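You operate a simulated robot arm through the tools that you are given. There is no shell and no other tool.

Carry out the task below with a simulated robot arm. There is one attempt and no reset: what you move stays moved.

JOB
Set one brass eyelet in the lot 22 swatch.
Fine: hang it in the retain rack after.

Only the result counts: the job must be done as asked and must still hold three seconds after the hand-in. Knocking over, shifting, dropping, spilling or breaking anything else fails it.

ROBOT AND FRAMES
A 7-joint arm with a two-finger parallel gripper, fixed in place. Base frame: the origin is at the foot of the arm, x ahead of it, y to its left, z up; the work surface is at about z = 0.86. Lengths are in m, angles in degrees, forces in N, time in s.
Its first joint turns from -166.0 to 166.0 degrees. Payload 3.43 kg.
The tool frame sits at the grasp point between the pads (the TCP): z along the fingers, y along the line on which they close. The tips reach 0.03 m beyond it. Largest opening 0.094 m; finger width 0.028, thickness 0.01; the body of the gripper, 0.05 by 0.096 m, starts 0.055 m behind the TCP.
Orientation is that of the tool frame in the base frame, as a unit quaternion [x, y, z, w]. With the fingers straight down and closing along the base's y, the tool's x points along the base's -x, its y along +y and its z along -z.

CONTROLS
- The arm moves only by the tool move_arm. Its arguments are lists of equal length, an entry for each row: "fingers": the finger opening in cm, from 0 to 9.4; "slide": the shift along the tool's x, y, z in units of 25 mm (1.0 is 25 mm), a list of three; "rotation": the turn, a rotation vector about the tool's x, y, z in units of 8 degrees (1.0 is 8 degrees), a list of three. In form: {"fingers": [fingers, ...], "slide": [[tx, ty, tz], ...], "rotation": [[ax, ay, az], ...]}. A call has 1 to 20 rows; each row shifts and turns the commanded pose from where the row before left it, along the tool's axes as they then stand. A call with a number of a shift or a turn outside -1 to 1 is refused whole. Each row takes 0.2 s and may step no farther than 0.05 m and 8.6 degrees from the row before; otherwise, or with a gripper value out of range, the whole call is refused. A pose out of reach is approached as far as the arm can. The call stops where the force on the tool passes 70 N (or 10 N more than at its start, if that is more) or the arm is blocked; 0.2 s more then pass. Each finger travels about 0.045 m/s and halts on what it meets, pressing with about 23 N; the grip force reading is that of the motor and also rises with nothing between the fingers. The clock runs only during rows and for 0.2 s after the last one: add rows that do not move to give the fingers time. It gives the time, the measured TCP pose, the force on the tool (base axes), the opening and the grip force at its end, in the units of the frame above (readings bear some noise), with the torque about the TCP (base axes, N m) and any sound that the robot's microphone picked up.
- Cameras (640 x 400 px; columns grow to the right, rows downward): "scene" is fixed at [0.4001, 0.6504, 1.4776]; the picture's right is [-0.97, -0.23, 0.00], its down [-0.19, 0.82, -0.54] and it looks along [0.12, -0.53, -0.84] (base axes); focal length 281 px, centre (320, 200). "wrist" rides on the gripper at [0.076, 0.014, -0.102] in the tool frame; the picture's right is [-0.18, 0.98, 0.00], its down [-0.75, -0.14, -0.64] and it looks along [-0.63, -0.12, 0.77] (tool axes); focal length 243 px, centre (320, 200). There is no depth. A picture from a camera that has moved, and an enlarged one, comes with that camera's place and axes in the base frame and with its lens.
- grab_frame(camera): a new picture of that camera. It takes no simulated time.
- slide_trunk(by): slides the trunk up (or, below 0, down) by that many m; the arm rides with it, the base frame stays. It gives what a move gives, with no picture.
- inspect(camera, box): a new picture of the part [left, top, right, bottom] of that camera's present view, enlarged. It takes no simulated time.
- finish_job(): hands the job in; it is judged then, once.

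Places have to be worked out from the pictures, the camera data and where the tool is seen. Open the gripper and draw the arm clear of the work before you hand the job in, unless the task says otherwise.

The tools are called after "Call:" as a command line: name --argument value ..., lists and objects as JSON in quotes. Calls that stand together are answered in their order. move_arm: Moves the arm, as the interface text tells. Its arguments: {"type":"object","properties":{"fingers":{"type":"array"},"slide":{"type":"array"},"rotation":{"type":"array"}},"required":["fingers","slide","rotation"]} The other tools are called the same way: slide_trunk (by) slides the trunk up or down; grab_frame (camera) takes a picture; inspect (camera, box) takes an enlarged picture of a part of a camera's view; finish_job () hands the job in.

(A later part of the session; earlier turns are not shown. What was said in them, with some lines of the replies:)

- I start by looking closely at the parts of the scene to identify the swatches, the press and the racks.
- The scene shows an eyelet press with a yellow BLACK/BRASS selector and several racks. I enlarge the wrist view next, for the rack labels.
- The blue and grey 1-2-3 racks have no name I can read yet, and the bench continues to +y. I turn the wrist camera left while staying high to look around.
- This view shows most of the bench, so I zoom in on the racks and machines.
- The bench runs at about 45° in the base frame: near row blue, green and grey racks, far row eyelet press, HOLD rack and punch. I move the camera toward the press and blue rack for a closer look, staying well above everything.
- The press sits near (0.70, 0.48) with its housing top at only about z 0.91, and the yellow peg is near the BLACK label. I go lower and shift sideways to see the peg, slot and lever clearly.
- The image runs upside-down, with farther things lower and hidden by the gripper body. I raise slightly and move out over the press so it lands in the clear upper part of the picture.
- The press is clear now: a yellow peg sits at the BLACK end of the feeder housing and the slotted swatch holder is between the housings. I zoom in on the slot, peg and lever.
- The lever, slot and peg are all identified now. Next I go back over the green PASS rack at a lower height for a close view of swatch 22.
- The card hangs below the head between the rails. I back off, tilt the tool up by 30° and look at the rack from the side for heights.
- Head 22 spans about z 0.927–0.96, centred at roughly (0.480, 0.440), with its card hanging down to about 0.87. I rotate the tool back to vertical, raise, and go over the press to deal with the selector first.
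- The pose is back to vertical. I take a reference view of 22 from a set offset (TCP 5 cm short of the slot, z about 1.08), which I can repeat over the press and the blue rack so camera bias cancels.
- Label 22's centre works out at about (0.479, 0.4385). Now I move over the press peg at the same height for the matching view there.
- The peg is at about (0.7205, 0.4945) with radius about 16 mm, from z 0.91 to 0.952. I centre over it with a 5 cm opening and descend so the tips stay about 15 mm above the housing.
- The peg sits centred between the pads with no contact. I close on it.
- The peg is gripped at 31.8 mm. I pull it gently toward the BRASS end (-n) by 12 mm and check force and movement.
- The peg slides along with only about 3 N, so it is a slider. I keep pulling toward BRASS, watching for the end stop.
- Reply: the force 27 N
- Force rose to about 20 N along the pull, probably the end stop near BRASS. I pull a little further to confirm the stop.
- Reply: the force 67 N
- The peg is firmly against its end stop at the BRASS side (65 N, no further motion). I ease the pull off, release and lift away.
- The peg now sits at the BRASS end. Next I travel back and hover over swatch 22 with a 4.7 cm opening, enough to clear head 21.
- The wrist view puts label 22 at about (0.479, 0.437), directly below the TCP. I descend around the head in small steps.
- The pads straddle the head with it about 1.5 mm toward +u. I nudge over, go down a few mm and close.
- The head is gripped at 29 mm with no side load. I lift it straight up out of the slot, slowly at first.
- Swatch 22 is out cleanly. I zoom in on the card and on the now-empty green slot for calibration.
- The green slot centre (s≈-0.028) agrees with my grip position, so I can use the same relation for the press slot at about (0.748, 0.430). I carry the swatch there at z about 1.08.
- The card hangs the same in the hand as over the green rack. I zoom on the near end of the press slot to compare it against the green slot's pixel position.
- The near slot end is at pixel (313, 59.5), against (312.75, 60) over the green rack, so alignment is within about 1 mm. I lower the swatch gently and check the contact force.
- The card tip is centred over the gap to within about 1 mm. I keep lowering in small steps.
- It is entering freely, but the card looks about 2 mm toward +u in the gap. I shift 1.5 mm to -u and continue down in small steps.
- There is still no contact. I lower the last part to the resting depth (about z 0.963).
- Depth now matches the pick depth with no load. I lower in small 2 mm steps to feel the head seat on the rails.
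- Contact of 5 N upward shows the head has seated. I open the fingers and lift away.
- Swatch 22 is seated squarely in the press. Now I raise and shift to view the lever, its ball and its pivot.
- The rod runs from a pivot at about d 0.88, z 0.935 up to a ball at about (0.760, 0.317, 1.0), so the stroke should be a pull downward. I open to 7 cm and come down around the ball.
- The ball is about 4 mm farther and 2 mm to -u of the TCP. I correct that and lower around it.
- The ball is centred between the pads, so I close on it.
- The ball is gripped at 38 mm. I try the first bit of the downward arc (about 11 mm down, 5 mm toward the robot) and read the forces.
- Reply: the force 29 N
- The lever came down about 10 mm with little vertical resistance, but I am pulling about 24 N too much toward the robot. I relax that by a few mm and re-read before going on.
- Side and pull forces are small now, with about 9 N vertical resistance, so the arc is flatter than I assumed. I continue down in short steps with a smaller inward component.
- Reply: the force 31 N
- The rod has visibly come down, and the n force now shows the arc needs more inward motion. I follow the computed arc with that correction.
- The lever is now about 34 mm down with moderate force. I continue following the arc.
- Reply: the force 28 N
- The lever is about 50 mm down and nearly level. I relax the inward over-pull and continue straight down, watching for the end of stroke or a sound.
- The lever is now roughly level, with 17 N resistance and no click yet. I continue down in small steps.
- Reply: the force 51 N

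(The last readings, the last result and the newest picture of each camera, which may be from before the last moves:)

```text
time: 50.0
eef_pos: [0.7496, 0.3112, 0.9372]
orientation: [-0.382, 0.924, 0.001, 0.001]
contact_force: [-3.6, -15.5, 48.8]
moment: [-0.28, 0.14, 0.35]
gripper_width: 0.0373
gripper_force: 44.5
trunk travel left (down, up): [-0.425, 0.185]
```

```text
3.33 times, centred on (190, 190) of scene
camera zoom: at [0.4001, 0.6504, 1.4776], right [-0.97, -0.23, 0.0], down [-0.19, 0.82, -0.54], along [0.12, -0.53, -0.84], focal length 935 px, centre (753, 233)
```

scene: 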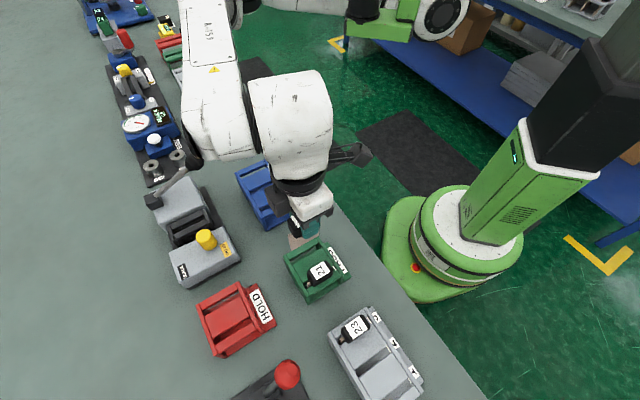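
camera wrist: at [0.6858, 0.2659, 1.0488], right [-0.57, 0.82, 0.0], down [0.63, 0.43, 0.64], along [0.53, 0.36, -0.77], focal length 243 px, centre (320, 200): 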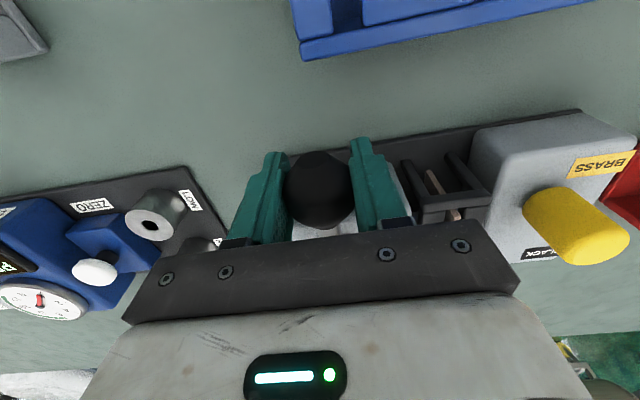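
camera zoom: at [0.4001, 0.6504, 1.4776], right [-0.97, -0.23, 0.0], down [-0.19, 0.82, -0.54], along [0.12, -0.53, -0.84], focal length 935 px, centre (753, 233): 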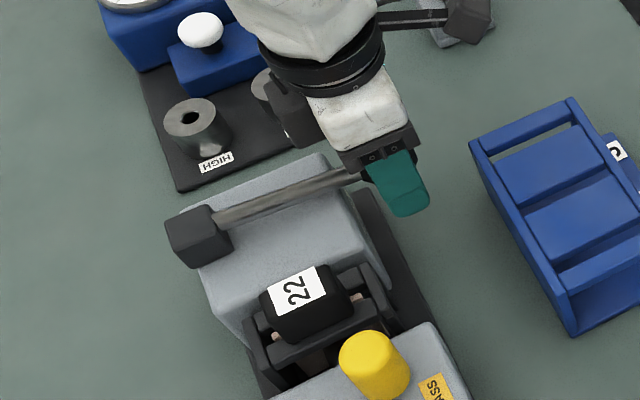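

Resistance has risen to 49 N and the head of 22 shifted slightly, so the plunger is likely pressing on the card. I push a bit further in small steps.

Call:
move_arm --fingers '[3.0, 3.0, 3.0]' --slide '[[-0.02, -0.01, 0.06], [-0.01, 0, 0.06], [0, 0, 0.06]]' --rotation '[[0, 0, 0], [0, 0, 0], [0, 0, 0]]'

Call:
inspect --camera "scene" --box '[120, 130, 260, 250]'

Call:
grab_frame --camera "wrist"

```text
time: 50.5
eef_pos: [0.7489, 0.3116, 0.9373]
orientation: [-0.383, 0.924, 0.0, -0.001]
contact_force: [-14.7, -22.2, 34.2]
moment: [-0.26, 0.56, 0.03]
gripper_width: 0.0375
gripper_force: 45.4
trunk travel left (down, up): [-0.425, 0.185]
stopped in row 2: the force on the tool passed its limit at 72 N (the readings are from after the stop); the commanded pose is now the measured one
```

```text
3.33 times, centred on (190, 190) of scene
camera zoom: at [0.4001, 0.6504, 1.4776], right [-0.97, -0.23, 0.0], down [-0.19, 0.82, -0.54], along [0.12, -0.53, -0.84], focal length 935 px, centre (753, 233)
```

zoom: 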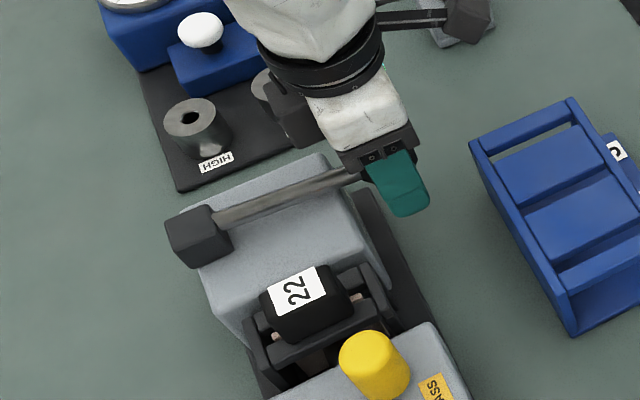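

```text
taken
camera wrist: at [0.6862, 0.2664, 1.0402], right [-0.56, 0.83, 0.0], down [0.63, 0.43, 0.64], along [0.53, 0.36, -0.77], focal length 243 px, centre (320, 200)
```

wrist: 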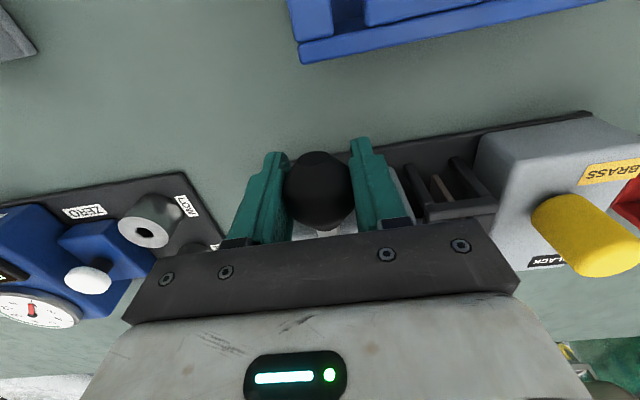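

The lever stops at z about 0.937 under 72 N, part of which is an n side load of about 26 N. I relieve that and press once more to confirm it is the end of stroke.

Call:
move_arm --fingers '[3.0, 3.0, 3.0, 3.0]' --slide '[[0.1, 0, 0], [0, 0, 0.05], [0, 0, 0.05], [0, 0, 0.04]]' --rotation '[[0, 0, 0], [0, 0, 0], [0, 0, 0], [0, 0, 0]]'

Call:
inspect --camera "scene" --box '[130, 170, 230, 250]'

```text
time: 51.7
eef_pos: [0.7488, 0.3101, 0.9369]
orientation: [-0.382, 0.924, 0.001, 0.003]
contact_force: [-10.4, -21.6, 30.2]
moment: [-0.27, 0.46, -0.01]
gripper_width: 0.0371
gripper_force: 45.0
trunk travel left (down, up): [-0.425, 0.185]
stopped in row 4: the force on the tool passed its limit at 70 N (the readings are from after the stop); the commanded pose is now the measured one
```

```text
5.00 times, centred on (180, 210) of scene
camera zoom: at [0.4001, 0.6504, 1.4776], right [-0.97, -0.23, 0.0], down [-0.19, 0.82, -0.54], along [0.12, -0.53, -0.84], focal length 1403 px, centre (1020, 150)
```

zoom: 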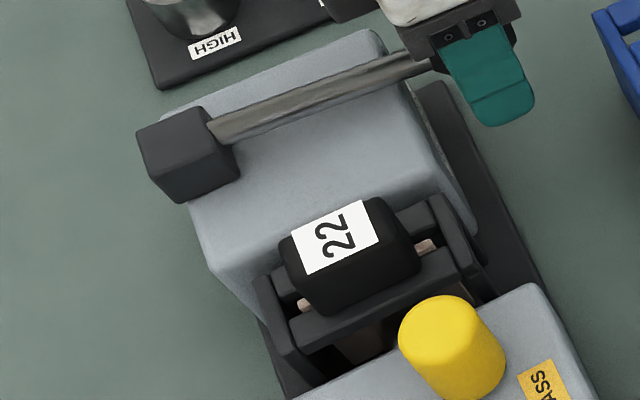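

The lever is at its end stop, with no further motion at 70 N on two tries. I guide it back up along the same arc.

Call:
move_arm --fingers '[3.0, 3.0, 3.0, 3.0, 3.0, 3.0]' --slide '[[0, 0, -0.2], [0, 0, -0.2], [-0.01, 0, -0.22], [-0.02, 0, -0.22], [-0.06, 0, -0.3], [-0.06, 0, -0.3]]' --rotation '[[0, 0, 0], [0, 0, 0], [0, 0, 0], [0, 0, 0], [0, 0, 0], [0, 0, 0]]'

Call:
inspect --camera "scene" --box '[120, 130, 260, 250]'

```text
time: 53.1
eef_pos: [0.7496, 0.3132, 0.9703]
orientation: [-0.382, 0.924, 0.001, 0.001]
contact_force: [-22.1, -29.3, 2.0]
moment: [-0.64, 0.76, 0.16]
gripper_width: 0.0377
gripper_force: 45.7
trunk travel left (down, up): [-0.425, 0.185]
```

```text
3.33 times, centred on (190, 190) of scene
camera zoom: at [0.4001, 0.6504, 1.4776], right [-0.97, -0.23, 0.0], down [-0.19, 0.82, -0.54], along [0.12, -0.53, -0.84], focal length 935 px, centre (753, 233)
```

zoom: 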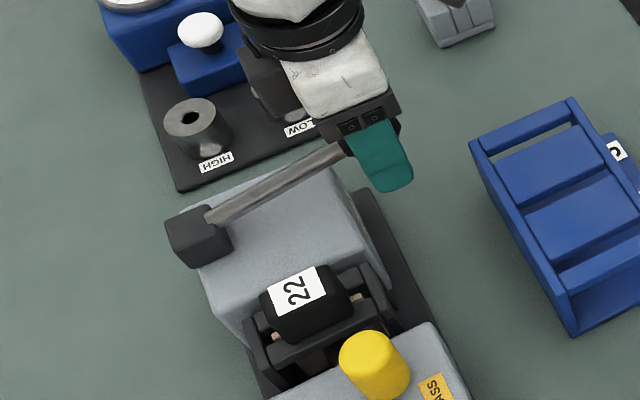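

The lever is coming up, but I have about 36 N pushing outward. I back that off and continue upward along the arc.

Call:
move_arm --fingers '[3.0, 3.0, 3.0, 3.0]' --slide '[[0.13, 0, 0], [-0.04, 0, -0.25], [-0.06, 0, -0.25], [-0.08, 0, -0.25]]' --rotation '[[0, 0, 0], [0, 0, 0], [0, 0, 0], [0, 0, 0]]'

```text
time: 54.1
eef_pos: [0.7548, 0.3162, 0.9886]
orientation: [-0.382, 0.924, 0.002, 0.003]
contact_force: [-7.4, -14.4, -1.2]
moment: [-0.78, 0.69, 0.02]
gripper_width: 0.0375
gripper_force: 45.1
trunk travel left (down, up): [-0.425, 0.185]
```

Forces are low, so I continue up toward the starting position.

Call:
move_arm --fingers '[3.0, 3.0, 3.0, 3.0]' --slide '[[-0.02, 0, -0.22], [-0.07, 0, -0.22], [-0.08, 0, -0.2], [-0.08, 0, -0.14]]' --rotation '[[0, 0, 0], [0, 0, 0], [0, 0, 0], [0, 0, 0]]'

Call:
inspect --camera "scene" --box '[120, 130, 260, 250]'

```text
time: 55.1
eef_pos: [0.7579, 0.3202, 1.0032]
orientation: [-0.382, 0.924, 0.0, 0.001]
contact_force: [4.6, -1.7, -48.3]
moment: [0.71, -0.41, -0.3]
gripper_width: 0.0374
gripper_force: 45.4
trunk travel left (down, up): [-0.425, 0.185]
```

```text
3.33 times, centred on (190, 190) of scene
camera zoom: at [0.4001, 0.6504, 1.4776], right [-0.97, -0.23, 0.0], down [-0.19, 0.82, -0.54], along [0.12, -0.53, -0.84], focal length 935 px, centre (753, 233)
```

zoom: 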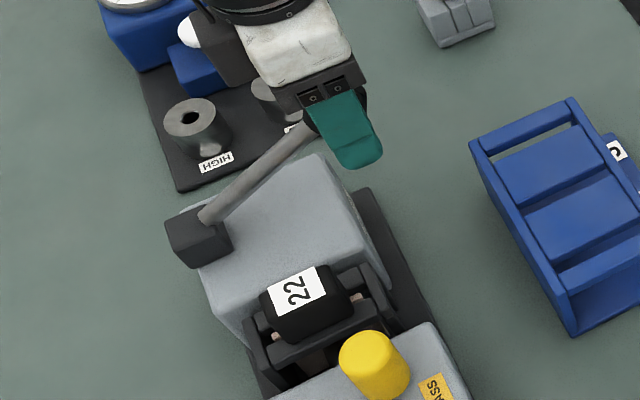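

The lever is back against its top stop (48 N downward on the tool). I relax, release the ball and lift clear.

Call:
move_arm --fingers '[3.0, 3.0, 7.0, 7.0, 7.0, 7.0, 7.0, 7.0, 7.0]' --slide '[[0, 0, 0.1], [0, 0, 0.1], [0, 0, 0], [0, 0, 0], [0, 0, -0.4], [0, 0, -0.9], [0, 0, -0.9], [0, 0, -0.9], [0, 0, -0.9]]' --rotation '[[0, 0, 0], [0, 0, 0], [0, 0, 0], [0, 0, 0], [0, 0, 0], [0, 0, 0], [0, 0, 0], [0, 0, 0], [0, 0, 0]]'

Call:
grab_frame --camera "wrist"

Call:
grab_frame --camera "scene"

```text
time: 57.1
eef_pos: [0.7558, 0.3187, 1.1024]
orientation: [-0.382, 0.924, 0.002, 0.003]
contact_force: [-0.1, -0.4, 0.0]
moment: [0.02, -0.02, 0.01]
gripper_width: 0.0701
gripper_force: 0.1
trunk travel left (down, up): [-0.425, 0.185]
```

```text
taken
camera wrist: at [0.6926, 0.2738, 1.2047], right [-0.56, 0.83, 0.0], down [0.63, 0.43, 0.65], along [0.53, 0.37, -0.76], focal length 243 px, centre (320, 200)
```

wrist: 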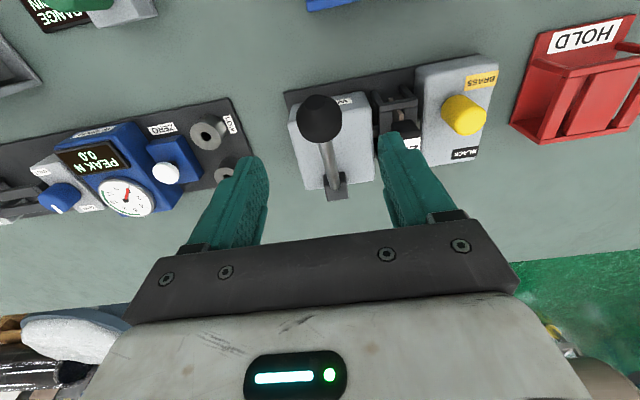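

```text
taken
```

scene: 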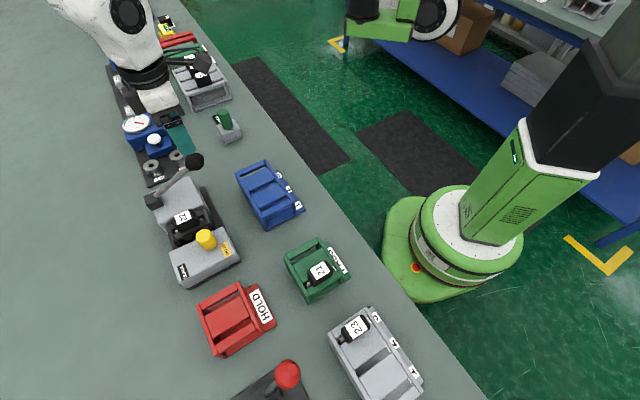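

The lever is up and the press looks undisturbed. I zoom on the swatch in the press for any sign of the eyelet.

Call:
inspect --camera "scene" --box '[155, 195, 225, 255]'

Call:
inspect --camera "wrist" --box '[360, 50, 500, 170]'

```text
6.67 times, centred on (190, 225) of scene
camera zoom: at [0.4001, 0.6504, 1.4776], right [-0.97, -0.23, 0.0], down [-0.19, 0.82, -0.54], along [0.12, -0.53, -0.84], focal length 1871 px, centre (1187, 33)
```

zoom: 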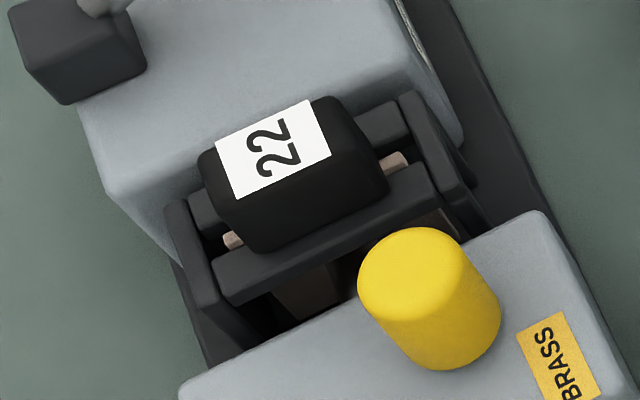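

```text
3.33 times, centred on (430, 110) of wrist
camera zoom: at [0.6926, 0.2738, 1.2047], right [-0.56, 0.83, 0.0], down [0.63, 0.43, 0.65], along [0.53, 0.37, -0.76], focal length 809 px, centre (-47, 500)
```

zoom: 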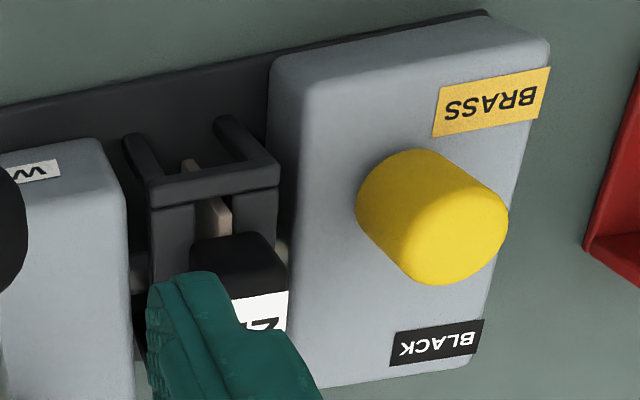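

I need to lift the swatch to check the eyelet. I move back over 22, correct a small tool tilt and take a look.

Call:
move_arm --fingers '[4.7, 4.7, 4.7, 4.7, 4.7, 4.7]' --slide '[[-0.735, 0.845, 0], [-0.735, 0.845, 0], [-0.735, 0.845, 0], [-0.735, 0.845, 0], [0, 0, 0.4], [0, 0, 0]]' --rotation '[[0, 0.05, 0], [0, 0, 0], [0, 0, 0], [0, 0, 0], [0, 0, 0], [0, 0, 0]]'

Call:
grab_frame --camera "wrist"

Call:
inspect --camera "wrist" --box '[250, 60, 390, 170]'

```text
time: 58.5
eef_pos: [0.7496, 0.4316, 1.0945]
orientation: [-0.382, 0.924, 0.0, 0.0]
contact_force: [0.2, -0.9, 0.5]
moment: [0.0, 0.0, 0.0]
gripper_width: 0.0473
gripper_force: 0.0
trunk travel left (down, up): [-0.425, 0.185]
```

```text
taken
camera wrist: at [0.6862, 0.3863, 1.1976], right [-0.56, 0.83, 0.0], down [0.63, 0.43, 0.64], along [0.53, 0.36, -0.77], focal length 243 px, centre (320, 200)
```

wrist: 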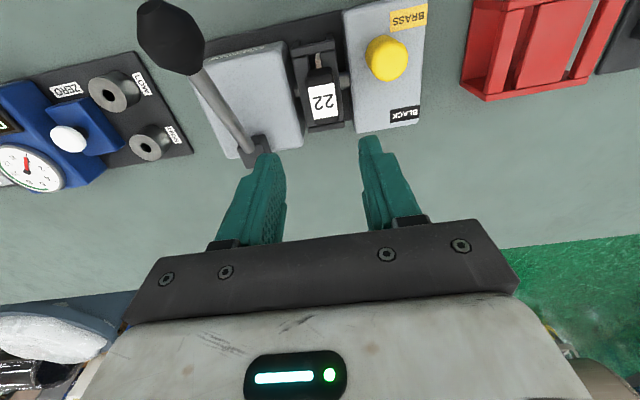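

```text
3.64 times, centred on (320, 115) of wrist
camera zoom: at [0.6862, 0.3863, 1.1976], right [-0.56, 0.83, 0.0], down [0.63, 0.43, 0.64], along [0.53, 0.36, -0.77], focal length 882 px, centre (320, 509)
```

zoom: 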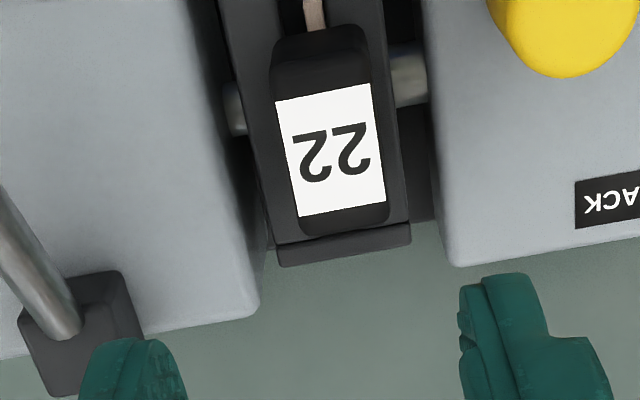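

Label 22 is now at about (0.746, 0.432), a couple of mm toward +u. I correct for that and descend around the head.

Call:
move_arm --fingers '[4.7, 4.7, 4.7, 4.7, 4.7, 4.7, 4.7, 4.7]' --slide '[[0.08, 0.08, 0.6], [0, 0, 0.8], [0, 0, 0.8], [0, 0, 0.8], [0, 0, 0.8], [0, 0, 0.8], [0, 0, 0.55], [0, 0, 0]]' --rotation '[[0, 0, 0], [0, 0, 0], [0, 0, 0], [0, 0, 0], [0, 0, 0], [0, 0, 0], [0, 0, 0], [0, 0, 0]]'

Call:
inspect --camera "wrist" --box '[230, 90, 430, 240]'

```text
time: 60.3
eef_pos: [0.7464, 0.4317, 0.9641]
orientation: [-0.381, 0.924, 0.001, -0.002]
contact_force: [-0.1, 0.6, -0.2]
moment: [0.0, -0.02, 0.01]
gripper_width: 0.0469
gripper_force: 0.0
trunk travel left (down, up): [-0.425, 0.185]
```

```text
2.67 times, centred on (330, 165) of wrist
camera zoom: at [0.6835, 0.3865, 1.0675], right [-0.56, 0.83, 0.0], down [0.63, 0.43, 0.64], along [0.53, 0.36, -0.77], focal length 647 px, centre (293, 293)
```

zoom: 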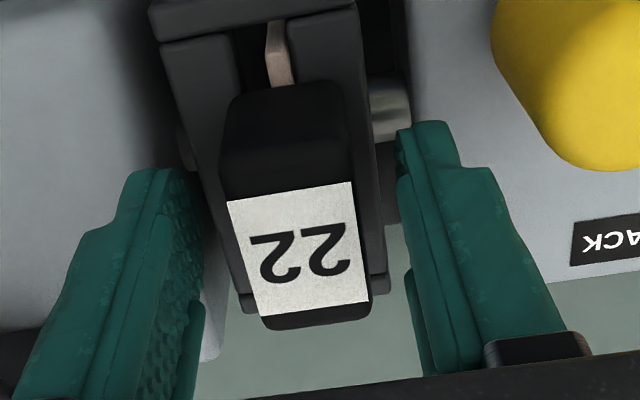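

The head is centred between the pads. I close and lift it out slowly.

Call:
move_arm --fingers '[2.0, 2.0, 2.0, 2.0, 2.0, 2.0, 2.0, 2.0, 2.0, 2.0]' --slide '[[0, 0, 0], [0, 0, 0], [0, 0, 0], [0, 0, -0.3], [0, 0, -0.5], [0, 0, -0.7], [0, 0, -0.8], [0, 0, -0.8], [0, 0, -0.8], [0, 0, -0.8]]' --rotation '[[0, 0, 0], [0, 0, 0], [0, 0, 0], [0, 0, 0], [0, 0, 0], [0, 0, 0], [0, 0, 0], [0, 0, 0], [0, 0, 0], [0, 0, 0]]'

Call:
grab_frame --camera "wrist"

Call:
inspect --camera "scene" --box '[130, 150, 230, 240]'

Call:
inspect --camera "wrist" --box '[260, 60, 380, 150]'

```text
time: 62.5
eef_pos: [0.7462, 0.431, 1.0835]
orientation: [-0.382, 0.924, 0.0, -0.001]
contact_force: [-0.4, 0.3, 0.1]
moment: [0.0, -0.01, -0.03]
gripper_width: 0.0249
gripper_force: 22.8
trunk travel left (down, up): [-0.425, 0.185]
```

```text
taken
camera wrist: at [0.6836, 0.3865, 1.1869], right [-0.56, 0.83, 0.0], down [0.63, 0.43, 0.64], along [0.53, 0.36, -0.77], focal length 243 px, centre (320, 200)
```

wrist: 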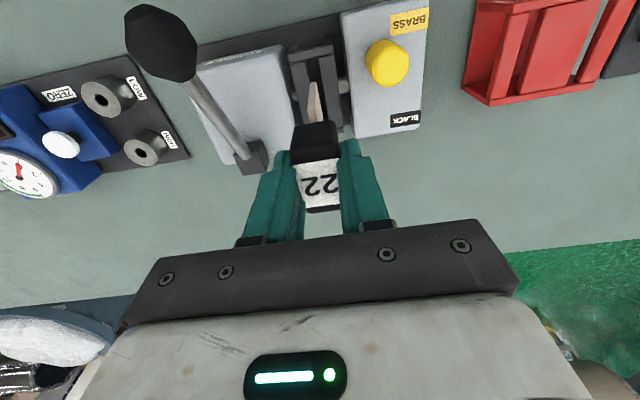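

```text
4.44 times, centred on (180, 195) of scene
camera zoom: at [0.4001, 0.6504, 1.4776], right [-0.97, -0.23, 0.0], down [-0.19, 0.82, -0.54], along [0.12, -0.53, -0.84], focal length 1247 px, centre (942, 222)
```

zoom: 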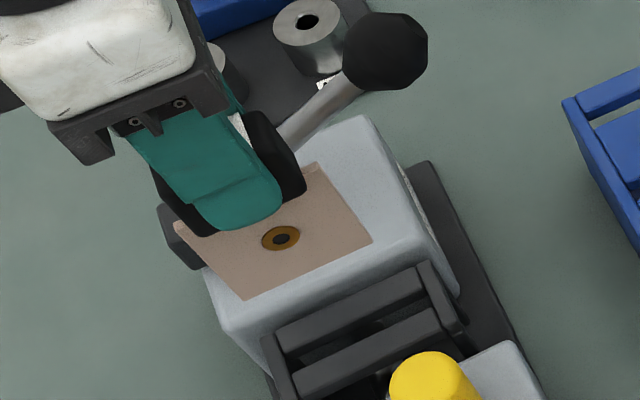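

```text
4.44 times, centred on (320, 105) of wrist
camera zoom: at [0.6836, 0.3865, 1.1869], right [-0.56, 0.83, 0.0], down [0.63, 0.43, 0.64], along [0.53, 0.36, -0.77], focal length 1078 px, centre (320, 622)
```

zoom: 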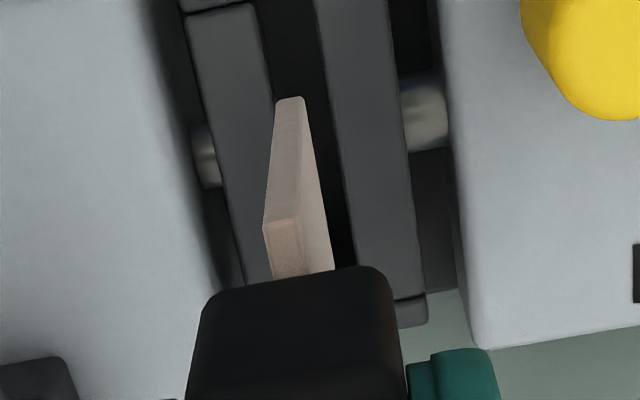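

A single brass eyelet is clearly visible in the card. The grip now reads 24.9 mm where it was 29 mm before, so I check how the head sits in the fingers before placing it.

Call:
inspect --camera "wrist" --box '[230, 90, 430, 240]'

Call:
inspect --camera "scene" --box '[145, 165, 215, 220]'

```text
2.67 times, centred on (330, 165) of wrist
camera zoom: at [0.6836, 0.3865, 1.1869], right [-0.56, 0.83, 0.0], down [0.63, 0.43, 0.64], along [0.53, 0.36, -0.77], focal length 647 px, centre (293, 293)
```

zoom: 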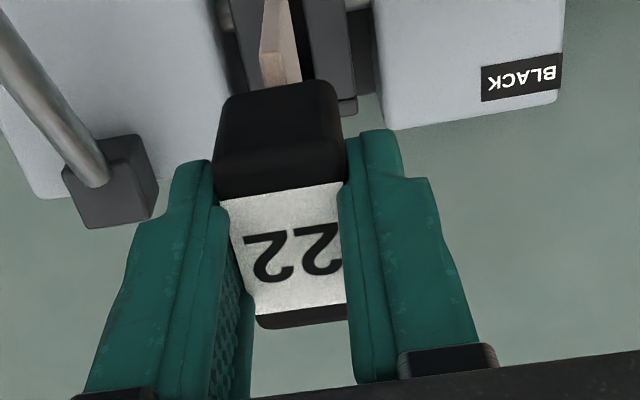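

```text
7.27 times, centred on (180, 192) of scene
camera zoom: at [0.4001, 0.6504, 1.4776], right [-0.97, -0.23, 0.0], down [-0.19, 0.82, -0.54], along [0.12, -0.53, -0.84], focal length 2041 px, centre (1338, 254)
```

zoom: 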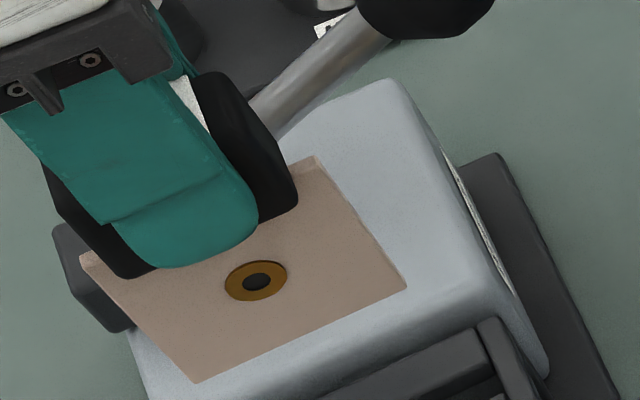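

The head sits straight in the fingers. I start carrying it slowly toward the blue rack and check that the grip width stays constant.

Call:
move_arm --fingers '[2.0, 2.0, 2.0]' --slide '[[0.2, 0, 0], [0.4, 0, 0], [0.4, 0, 0]]' --rotation '[[0, 0, 0], [0, 0, 0], [0, 0, 0]]'

Call:
inspect --camera "wrist" --box '[230, 90, 430, 240]'

```text
time: 63.3
eef_pos: [0.7284, 0.4125, 1.0836]
orientation: [-0.381, 0.924, 0.0, 0.0]
contact_force: [-0.1, 0.2, -0.7]
moment: [-0.03, -0.02, 0.01]
gripper_width: 0.0254
gripper_force: 22.9
trunk travel left (down, up): [-0.425, 0.185]
```

```text
2.67 times, centred on (330, 165) of wrist
camera zoom: at [0.6664, 0.3679, 1.1864], right [-0.56, 0.83, 0.0], down [0.63, 0.43, 0.64], along [0.53, 0.36, -0.77], focal length 647 px, centre (293, 293)
```

zoom: 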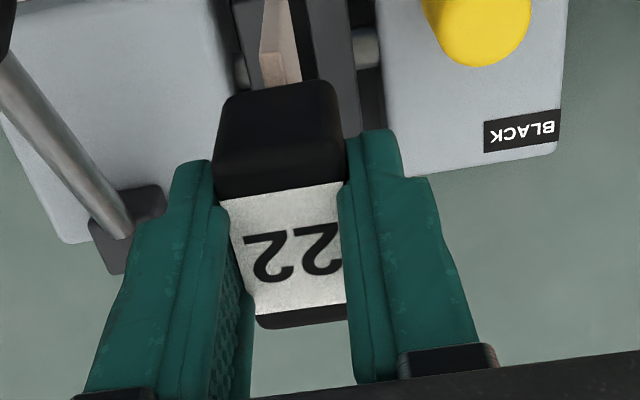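

The grip is stable. I carry on to hover over the blue rack's middle slot (about s -0.230, d 0.648) at the same height.

Call:
move_arm --fingers '[2.0, 2.0, 2.0, 2.0, 2.0, 2.0, 2.0, 2.0, 2.0, 2.0]' --slide '[[0.635, -0.026, 0], [0.635, -0.026, 0], [0.635, -0.026, 0], [0.635, -0.026, 0], [0.635, -0.026, 0], [0.635, -0.026, 0], [0.635, -0.026, 0], [0.635, -0.026, 0], [0.635, -0.026, 0], [0.635, -0.026, 0]]' --rotation '[[0, 0, 0], [0, 0, 0], [0, 0, 0], [0, 0, 0], [0, 0, 0], [0, 0, 0], [0, 0, 0], [0, 0, 0], [0, 0, 0], [0, 0, 0]]'

Call:
grab_frame --camera "wrist"

Call:
inspect --camera "wrist" --box '[260, 30, 380, 140]'

Call:
inspect --camera "scene" --box '[210, 130, 330, 240]'

```text
time: 65.5
eef_pos: [0.6227, 0.296, 1.0833]
orientation: [-0.382, 0.924, 0.001, -0.001]
contact_force: [-0.1, 0.2, -0.8]
moment: [-0.01, 0.0, -0.04]
gripper_width: 0.0251
gripper_force: 23.1
trunk travel left (down, up): [-0.425, 0.185]
```

```text
taken
camera wrist: at [0.5588, 0.2509, 1.1862], right [-0.56, 0.83, 0.0], down [0.63, 0.43, 0.64], along [0.53, 0.36, -0.77], focal length 243 px, centre (320, 200)
```

wrist: 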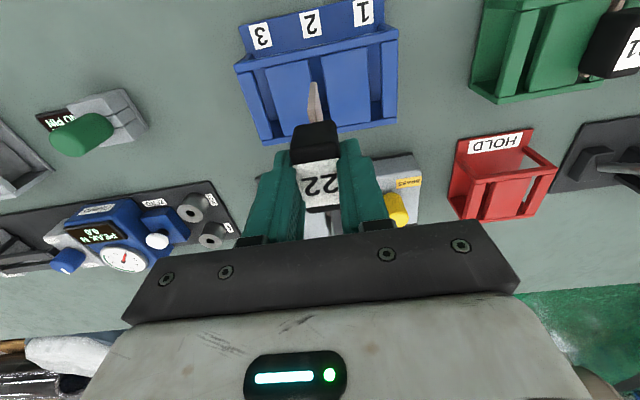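

```text
3.64 times, centred on (320, 85) of wrist
camera zoom: at [0.5588, 0.2509, 1.1862], right [-0.56, 0.83, 0.0], down [0.63, 0.43, 0.64], along [0.53, 0.36, -0.77], focal length 882 px, centre (320, 618)
```

zoom: 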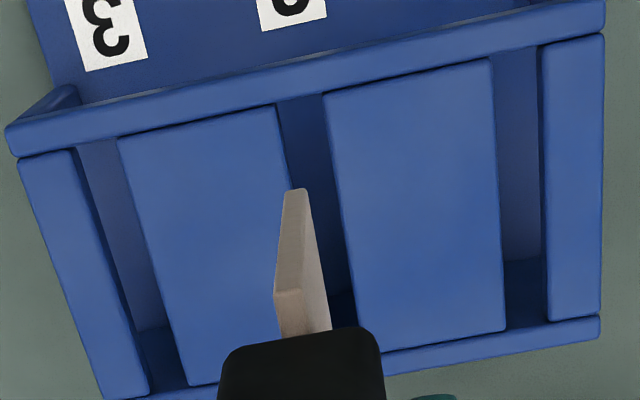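

```text
3.64 times, centred on (270, 185) of scene
camera zoom: at [0.4001, 0.6504, 1.4776], right [-0.97, -0.23, 0.0], down [-0.19, 0.82, -0.54], along [0.12, -0.53, -0.84], focal length 1020 px, centre (502, 254)
```

zoom: 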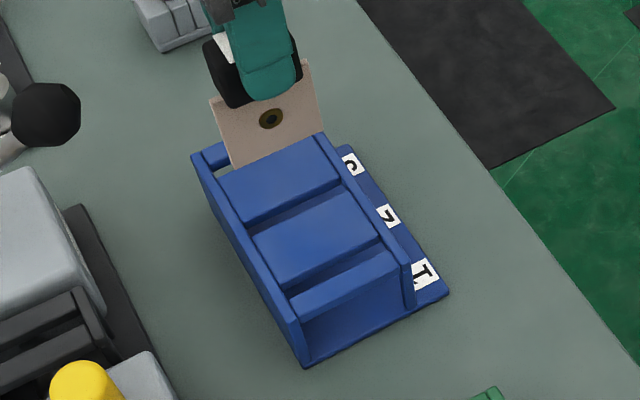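

By my geometry the slot centre is about 1 mm to +u and 1 mm nearer than the TCP, and the card is centred in the hand. I apply that correction and lower the first part.

Call:
move_arm --fingers '[2.0, 2.0, 2.0, 2.0, 2.0, 2.0]' --slide '[[0.03, 0.035, 0], [0, 0, 0.6], [0, 0, 0.6], [0, 0, 0.5], [0, 0, 0.3], [0, 0, 0.2]]' --rotation '[[0, 0, 0], [0, 0, 0], [0, 0, 0], [0, 0, 0], [0, 0, 0], [0, 0, 0]]'

Call:
inspect --camera "wrist" --box '[260, 40, 380, 140]'

Call:
inspect --camera "scene" --box '[210, 130, 330, 240]'

```text
time: 66.9
eef_pos: [0.6214, 0.2952, 1.0282]
orientation: [-0.382, 0.924, 0.0, -0.001]
contact_force: [-0.6, 0.3, -0.5]
moment: [0.02, 0.0, -0.01]
gripper_width: 0.0254
gripper_force: 22.3
trunk travel left (down, up): [-0.425, 0.185]
```

```text
4.00 times, centred on (320, 90) of wrist
camera zoom: at [0.5581, 0.2509, 1.131], right [-0.56, 0.83, 0.0], down [0.63, 0.43, 0.64], along [0.53, 0.36, -0.77], focal length 970 px, centre (320, 640)
```

zoom: 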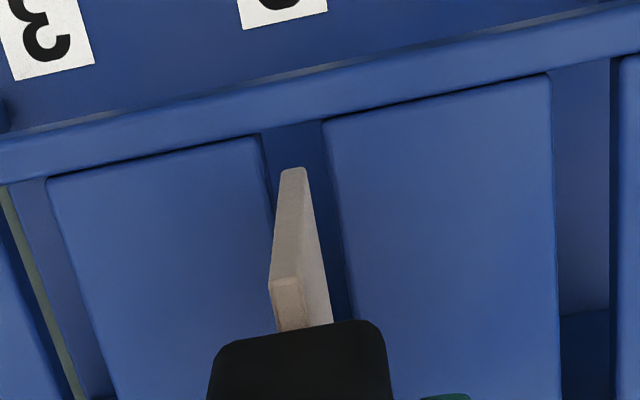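

```text
3.64 times, centred on (270, 185) of scene
camera zoom: at [0.4001, 0.6504, 1.4776], right [-0.97, -0.23, 0.0], down [-0.19, 0.82, -0.54], along [0.12, -0.53, -0.84], focal length 1020 px, centre (502, 254)
```

zoom: 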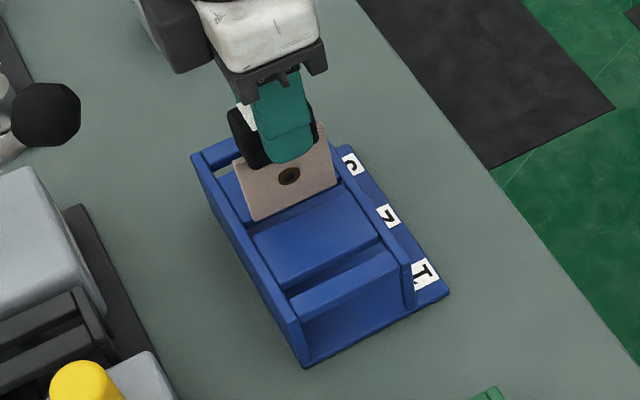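

The card tip and slot centre agree to within about 0.5 mm. I lower further into the slot in small steps.

Call:
move_arm --fingers '[2.0, 2.0, 2.0, 2.0, 2.0, 2.0]' --slide '[[0, 0.01, 0.25], [0, 0, 0.25], [0, 0, 0.25], [0, 0, 0.25], [0, 0, 0.25], [0, 0, 0.2]]' --rotation '[[0, 0, 0], [0, 0, 0], [0, 0, 0], [0, 0, 0], [0, 0, 0], [0, 0, 0]]'

Call:
inspect --camera "wrist" --box '[250, 60, 390, 180]'

Call:
inspect --camera "scene" --box '[210, 130, 330, 240]'

```text
time: 68.3
eef_pos: [0.6204, 0.2958, 0.9926]
orientation: [-0.382, 0.924, 0.001, 0.0]
contact_force: [0.2, -0.8, -1.0]
moment: [0.0, 0.01, 0.04]
gripper_width: 0.025
gripper_force: 22.9
trunk travel left (down, up): [-0.425, 0.185]
```

```text
3.33 times, centred on (320, 120) of wrist
camera zoom: at [0.5582, 0.2513, 1.0949], right [-0.56, 0.83, 0.0], down [0.63, 0.43, 0.64], along [0.53, 0.36, -0.77], focal length 809 px, centre (320, 467)
```

zoom: 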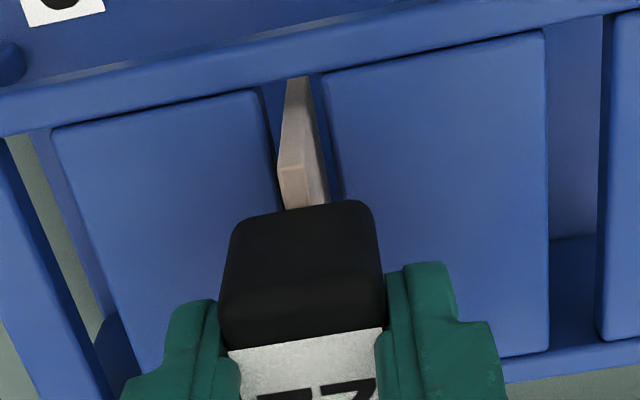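

```text
3.64 times, centred on (270, 185) of scene
camera zoom: at [0.4001, 0.6504, 1.4776], right [-0.97, -0.23, 0.0], down [-0.19, 0.82, -0.54], along [0.12, -0.53, -0.84], focal length 1020 px, centre (502, 254)
```

zoom: 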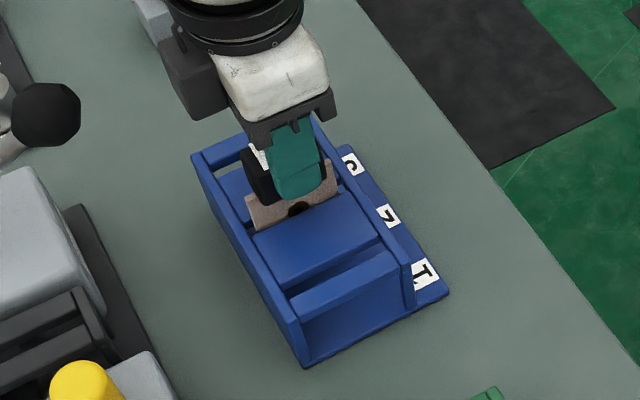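

It is sliding into slot 2 with no contact force. I lower the rest of the way, then take small steps to feel the seat.

Call:
move_arm --fingers '[2.0, 2.0, 2.0, 2.0, 2.0, 2.0]' --slide '[[0, 0, 0.25], [0, 0, 0.25], [0, 0, 0.2], [0, 0, 0.15], [0, 0, 0.08], [0, 0, 0.06]]' --rotation '[[0, 0, 0], [0, 0, 0], [0, 0, 0], [0, 0, 0], [0, 0, 0], [0, 0, 0]]'

Call:
inspect --camera "wrist" --box '[250, 70, 390, 190]'

```text
time: 69.7
eef_pos: [0.6201, 0.2979, 0.9683]
orientation: [-0.382, 0.924, 0.001, 0.0]
contact_force: [0.0, 0.0, 0.2]
moment: [0.01, -0.01, 0.0]
gripper_width: 0.0253
gripper_force: 22.8
trunk travel left (down, up): [-0.425, 0.185]
```

```text
3.33 times, centred on (320, 130) of wrist
camera zoom: at [0.5571, 0.2522, 1.0707], right [-0.56, 0.83, 0.0], down [0.63, 0.43, 0.64], along [0.53, 0.36, -0.77], focal length 809 px, centre (320, 433)
```

zoom: 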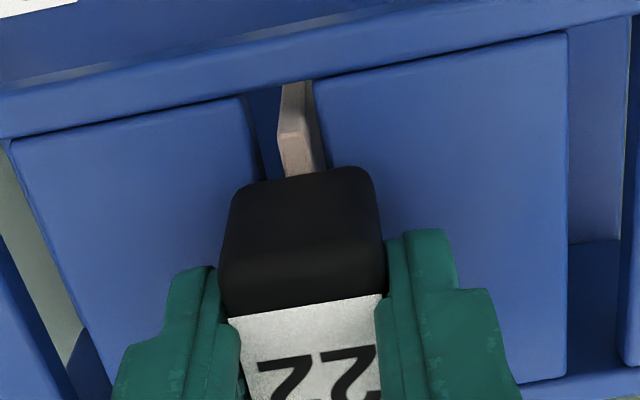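

The swatch is almost down with no contact yet (z about 0.968). I lower in 1–2 mm increments until the head rests on the rails.

Call:
move_arm --fingers '[2.0, 2.0]' --slide '[[0, 0, 0.08], [0, 0, 0.06]]' --rotation '[[0, 0, 0], [0, 0, 0]]'

```text
time: 70.3
eef_pos: [0.6214, 0.2962, 0.9655]
orientation: [-0.382, 0.924, 0.001, 0.0]
contact_force: [-0.1, -0.2, 12.3]
moment: [-0.11, -0.01, 0.01]
gripper_width: 0.0248
gripper_force: 23.4
trunk travel left (down, up): [-0.425, 0.185]
```

A 12 N contact shows the head is seated. I ease up 1 mm, open the fingers and lift straight away.

Call:
move_arm --fingers '[2.0, 4.7, 4.7, 4.7, 4.7, 4.7, 4.7, 4.7, 4.7]' --slide '[[0, 0, -0.04], [0, 0, 0], [0, 0, 0], [0, 0, -0.3], [0, 0, -0.7], [0, 0, -0.9], [0, 0, -0.9], [0, 0, -0.9], [0, 0, -0.9]]' --rotation '[[0, 0, 0], [0, 0, 0], [0, 0, 0], [0, 0, 0], [0, 0, 0], [0, 0, 0], [0, 0, 0], [0, 0, 0], [0, 0, 0]]'

Call:
grab_frame --camera "wrist"

Call:
inspect --camera "wrist" --box '[230, 30, 400, 150]'

Call:
inspect --camera "scene" --box '[210, 130, 330, 240]'

```text
time: 72.3
eef_pos: [0.6203, 0.2974, 1.0808]
orientation: [-0.382, 0.924, 0.001, 0.0]
contact_force: [-0.7, -0.9, 0.4]
moment: [-0.03, 0.03, 0.0]
gripper_width: 0.0471
gripper_force: 0.0
trunk travel left (down, up): [-0.425, 0.185]
```

```text
taken
camera wrist: at [0.5574, 0.2527, 1.1839], right [-0.56, 0.83, 0.0], down [0.63, 0.43, 0.64], along [0.53, 0.36, -0.77], focal length 243 px, centre (320, 200)
```

wrist: 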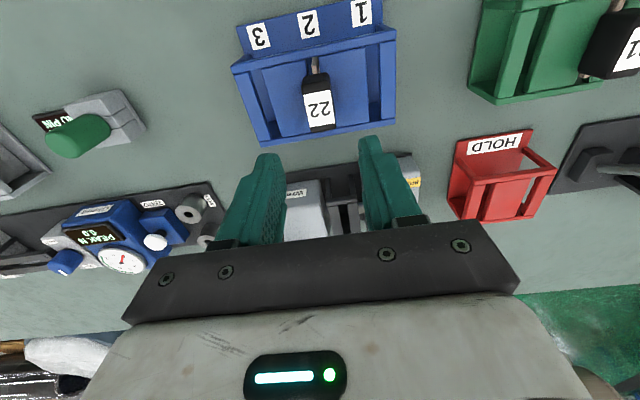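

```text
3.33 times, centred on (315, 90) of wrist
camera zoom: at [0.5574, 0.2527, 1.1839], right [-0.56, 0.83, 0.0], down [0.63, 0.43, 0.64], along [0.53, 0.36, -0.77], focal length 809 px, centre (337, 567)
```

zoom: 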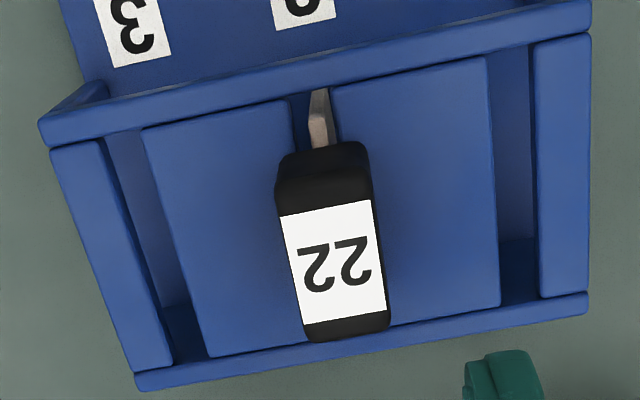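

```text
3.64 times, centred on (270, 185) of scene
camera zoom: at [0.4001, 0.6504, 1.4776], right [-0.97, -0.23, 0.0], down [-0.19, 0.82, -0.54], along [0.12, -0.53, -0.84], focal length 1020 px, centre (502, 254)
```

zoom: 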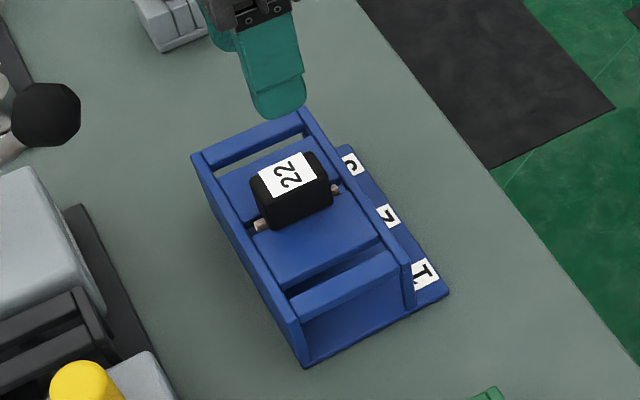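

Swatch 22 hangs squarely in slot 2 of the blue rack. Before handing in I raise and look further down the bench, to make sure no other rack is labelled RETAIN.

Call:
move_arm --fingers '[4.7, 4.7, 4.7, 4.7, 4.7, 4.7, 4.7, 4.7, 4.7, 4.7, 4.7, 4.7]' --slide '[[0, 0, -1], [0, 0, -1], [0, 0, -1], [0, 0, -1], [0, 0, -1], [0.2, -1, 0], [0.2, -1, 0], [0.2, -1, 0], [0.2, -1, 0], [0.2, -1, 0], [0.2, -1, 0], [0.2, -1, 0]]' --rotation '[[0, 0, 0], [0, 0, 0], [0, 0, 0], [0, 0, 0], [0, 0, 0], [0, 0, 0], [0, 0, 0], [0, 0, 0], [0, 0, 0], [0, 0, 0], [0, 0, 0], [0, 0, 0]]'

Call:
grab_frame --camera "wrist"

Call:
grab_frame --camera "scene"

```text
time: 74.9
eef_pos: [0.7192, 0.1474, 1.2047]
orientation: [-0.383, 0.924, 0.0, 0.0]
contact_force: [-0.1, 0.2, 0.2]
moment: [0.01, 0.04, -0.02]
gripper_width: 0.0471
gripper_force: 0.0
trunk travel left (down, up): [-0.425, 0.185]
```

```text
taken
camera wrist: at [0.656, 0.1031, 1.3079], right [-0.56, 0.83, 0.0], down [0.63, 0.43, 0.64], along [0.53, 0.36, -0.77], focal length 243 px, centre (320, 200)
```

wrist: 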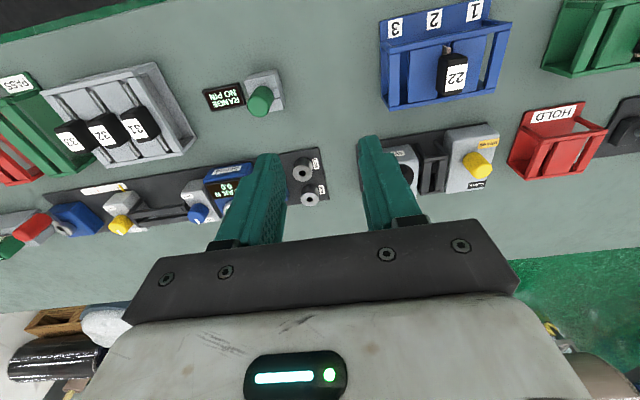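

```text
taken
```

scene: 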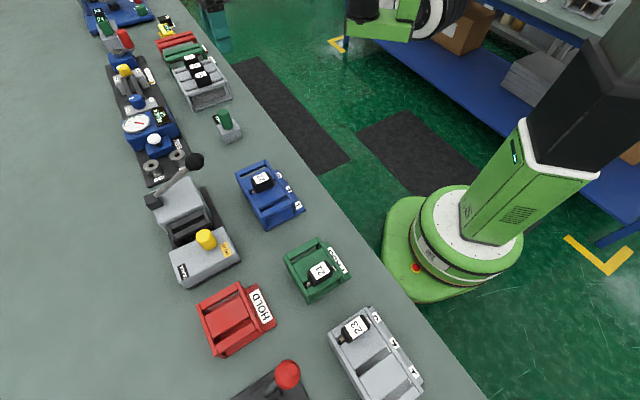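

The other racks down there are another station's PASS and red racks, so the blue one is the only possible retain rack. Everything else looks undisturbed, so I open the gripper fully and move back a little further to be clear.

Call:
move_arm --fingers '[9.4, 9.4, 9.4, 9.4, 9.4, 9.4]' --slide '[[0.6, 0, 0], [0.6, 0, 0], [0.6, 0, 0], [0.6, 0, 0], [0, 0, 0], [0, 0, 0]]' --rotation '[[0, 0, 0], [0, 0, 0], [0, 0, 0], [0, 0, 0], [0, 0, 0], [0, 0, 0]]'

Call:
inspect --camera "scene" --box '[130, 130, 370, 290]'

```text
time: 76.3
eef_pos: [0.6761, 0.1047, 1.2071]
orientation: [-0.382, 0.924, 0.001, 0.0]
contact_force: [-0.6, 0.3, -1.0]
moment: [0.0, 0.02, -0.01]
gripper_width: 0.0938
gripper_force: 0.2
trunk travel left (down, up): [-0.425, 0.185]
```

```text
2.50 times, centred on (250, 210) of scene
camera zoom: at [0.4001, 0.6504, 1.4776], right [-0.97, -0.23, 0.0], down [-0.19, 0.82, -0.54], along [0.12, -0.53, -0.84], focal length 702 px, centre (495, 175)
```

zoom: 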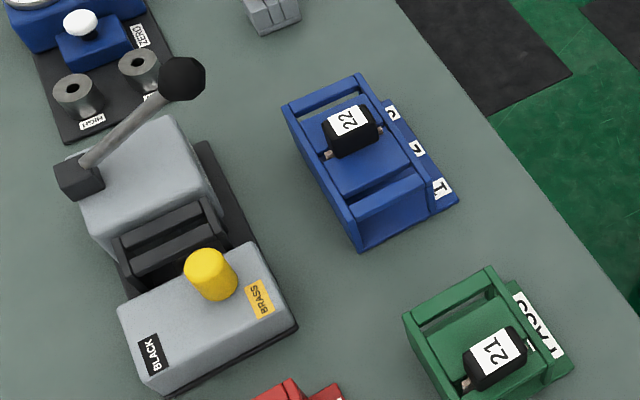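

Swatch 22, with its brass eyelet, hangs in the blue rack. The press lever is up, 21 and the other items are in place, and the arm is clear with the gripper open, so I hand in the job.

Call:
finish_job

```text
The job is handed in.
```

The lot 22 swatch now has one brass eyelet and is hanging in slot 2 of the blue rack. I handed the job in; no result has come back.

- **Eyelet:** I moved the press selector from BLACK to BRASS and pulled the lever down once to its stop. When I lifted the swatch out, the card showed a single brass eyelet.
- **Retain rack:** None of the racks I saw is labelled "retain". I used the blue one because the others at this station are PASS, HOLD and the grey rack holding lot 23. You didn't name a slot, so I used slot 2, as the grey rack has lot 23 in slot 3.
- **Left as is:** The selector is still on BRASS and the lever is back up. In the last pictures nothing else had been moved, and the arm is clear with the gripper open.
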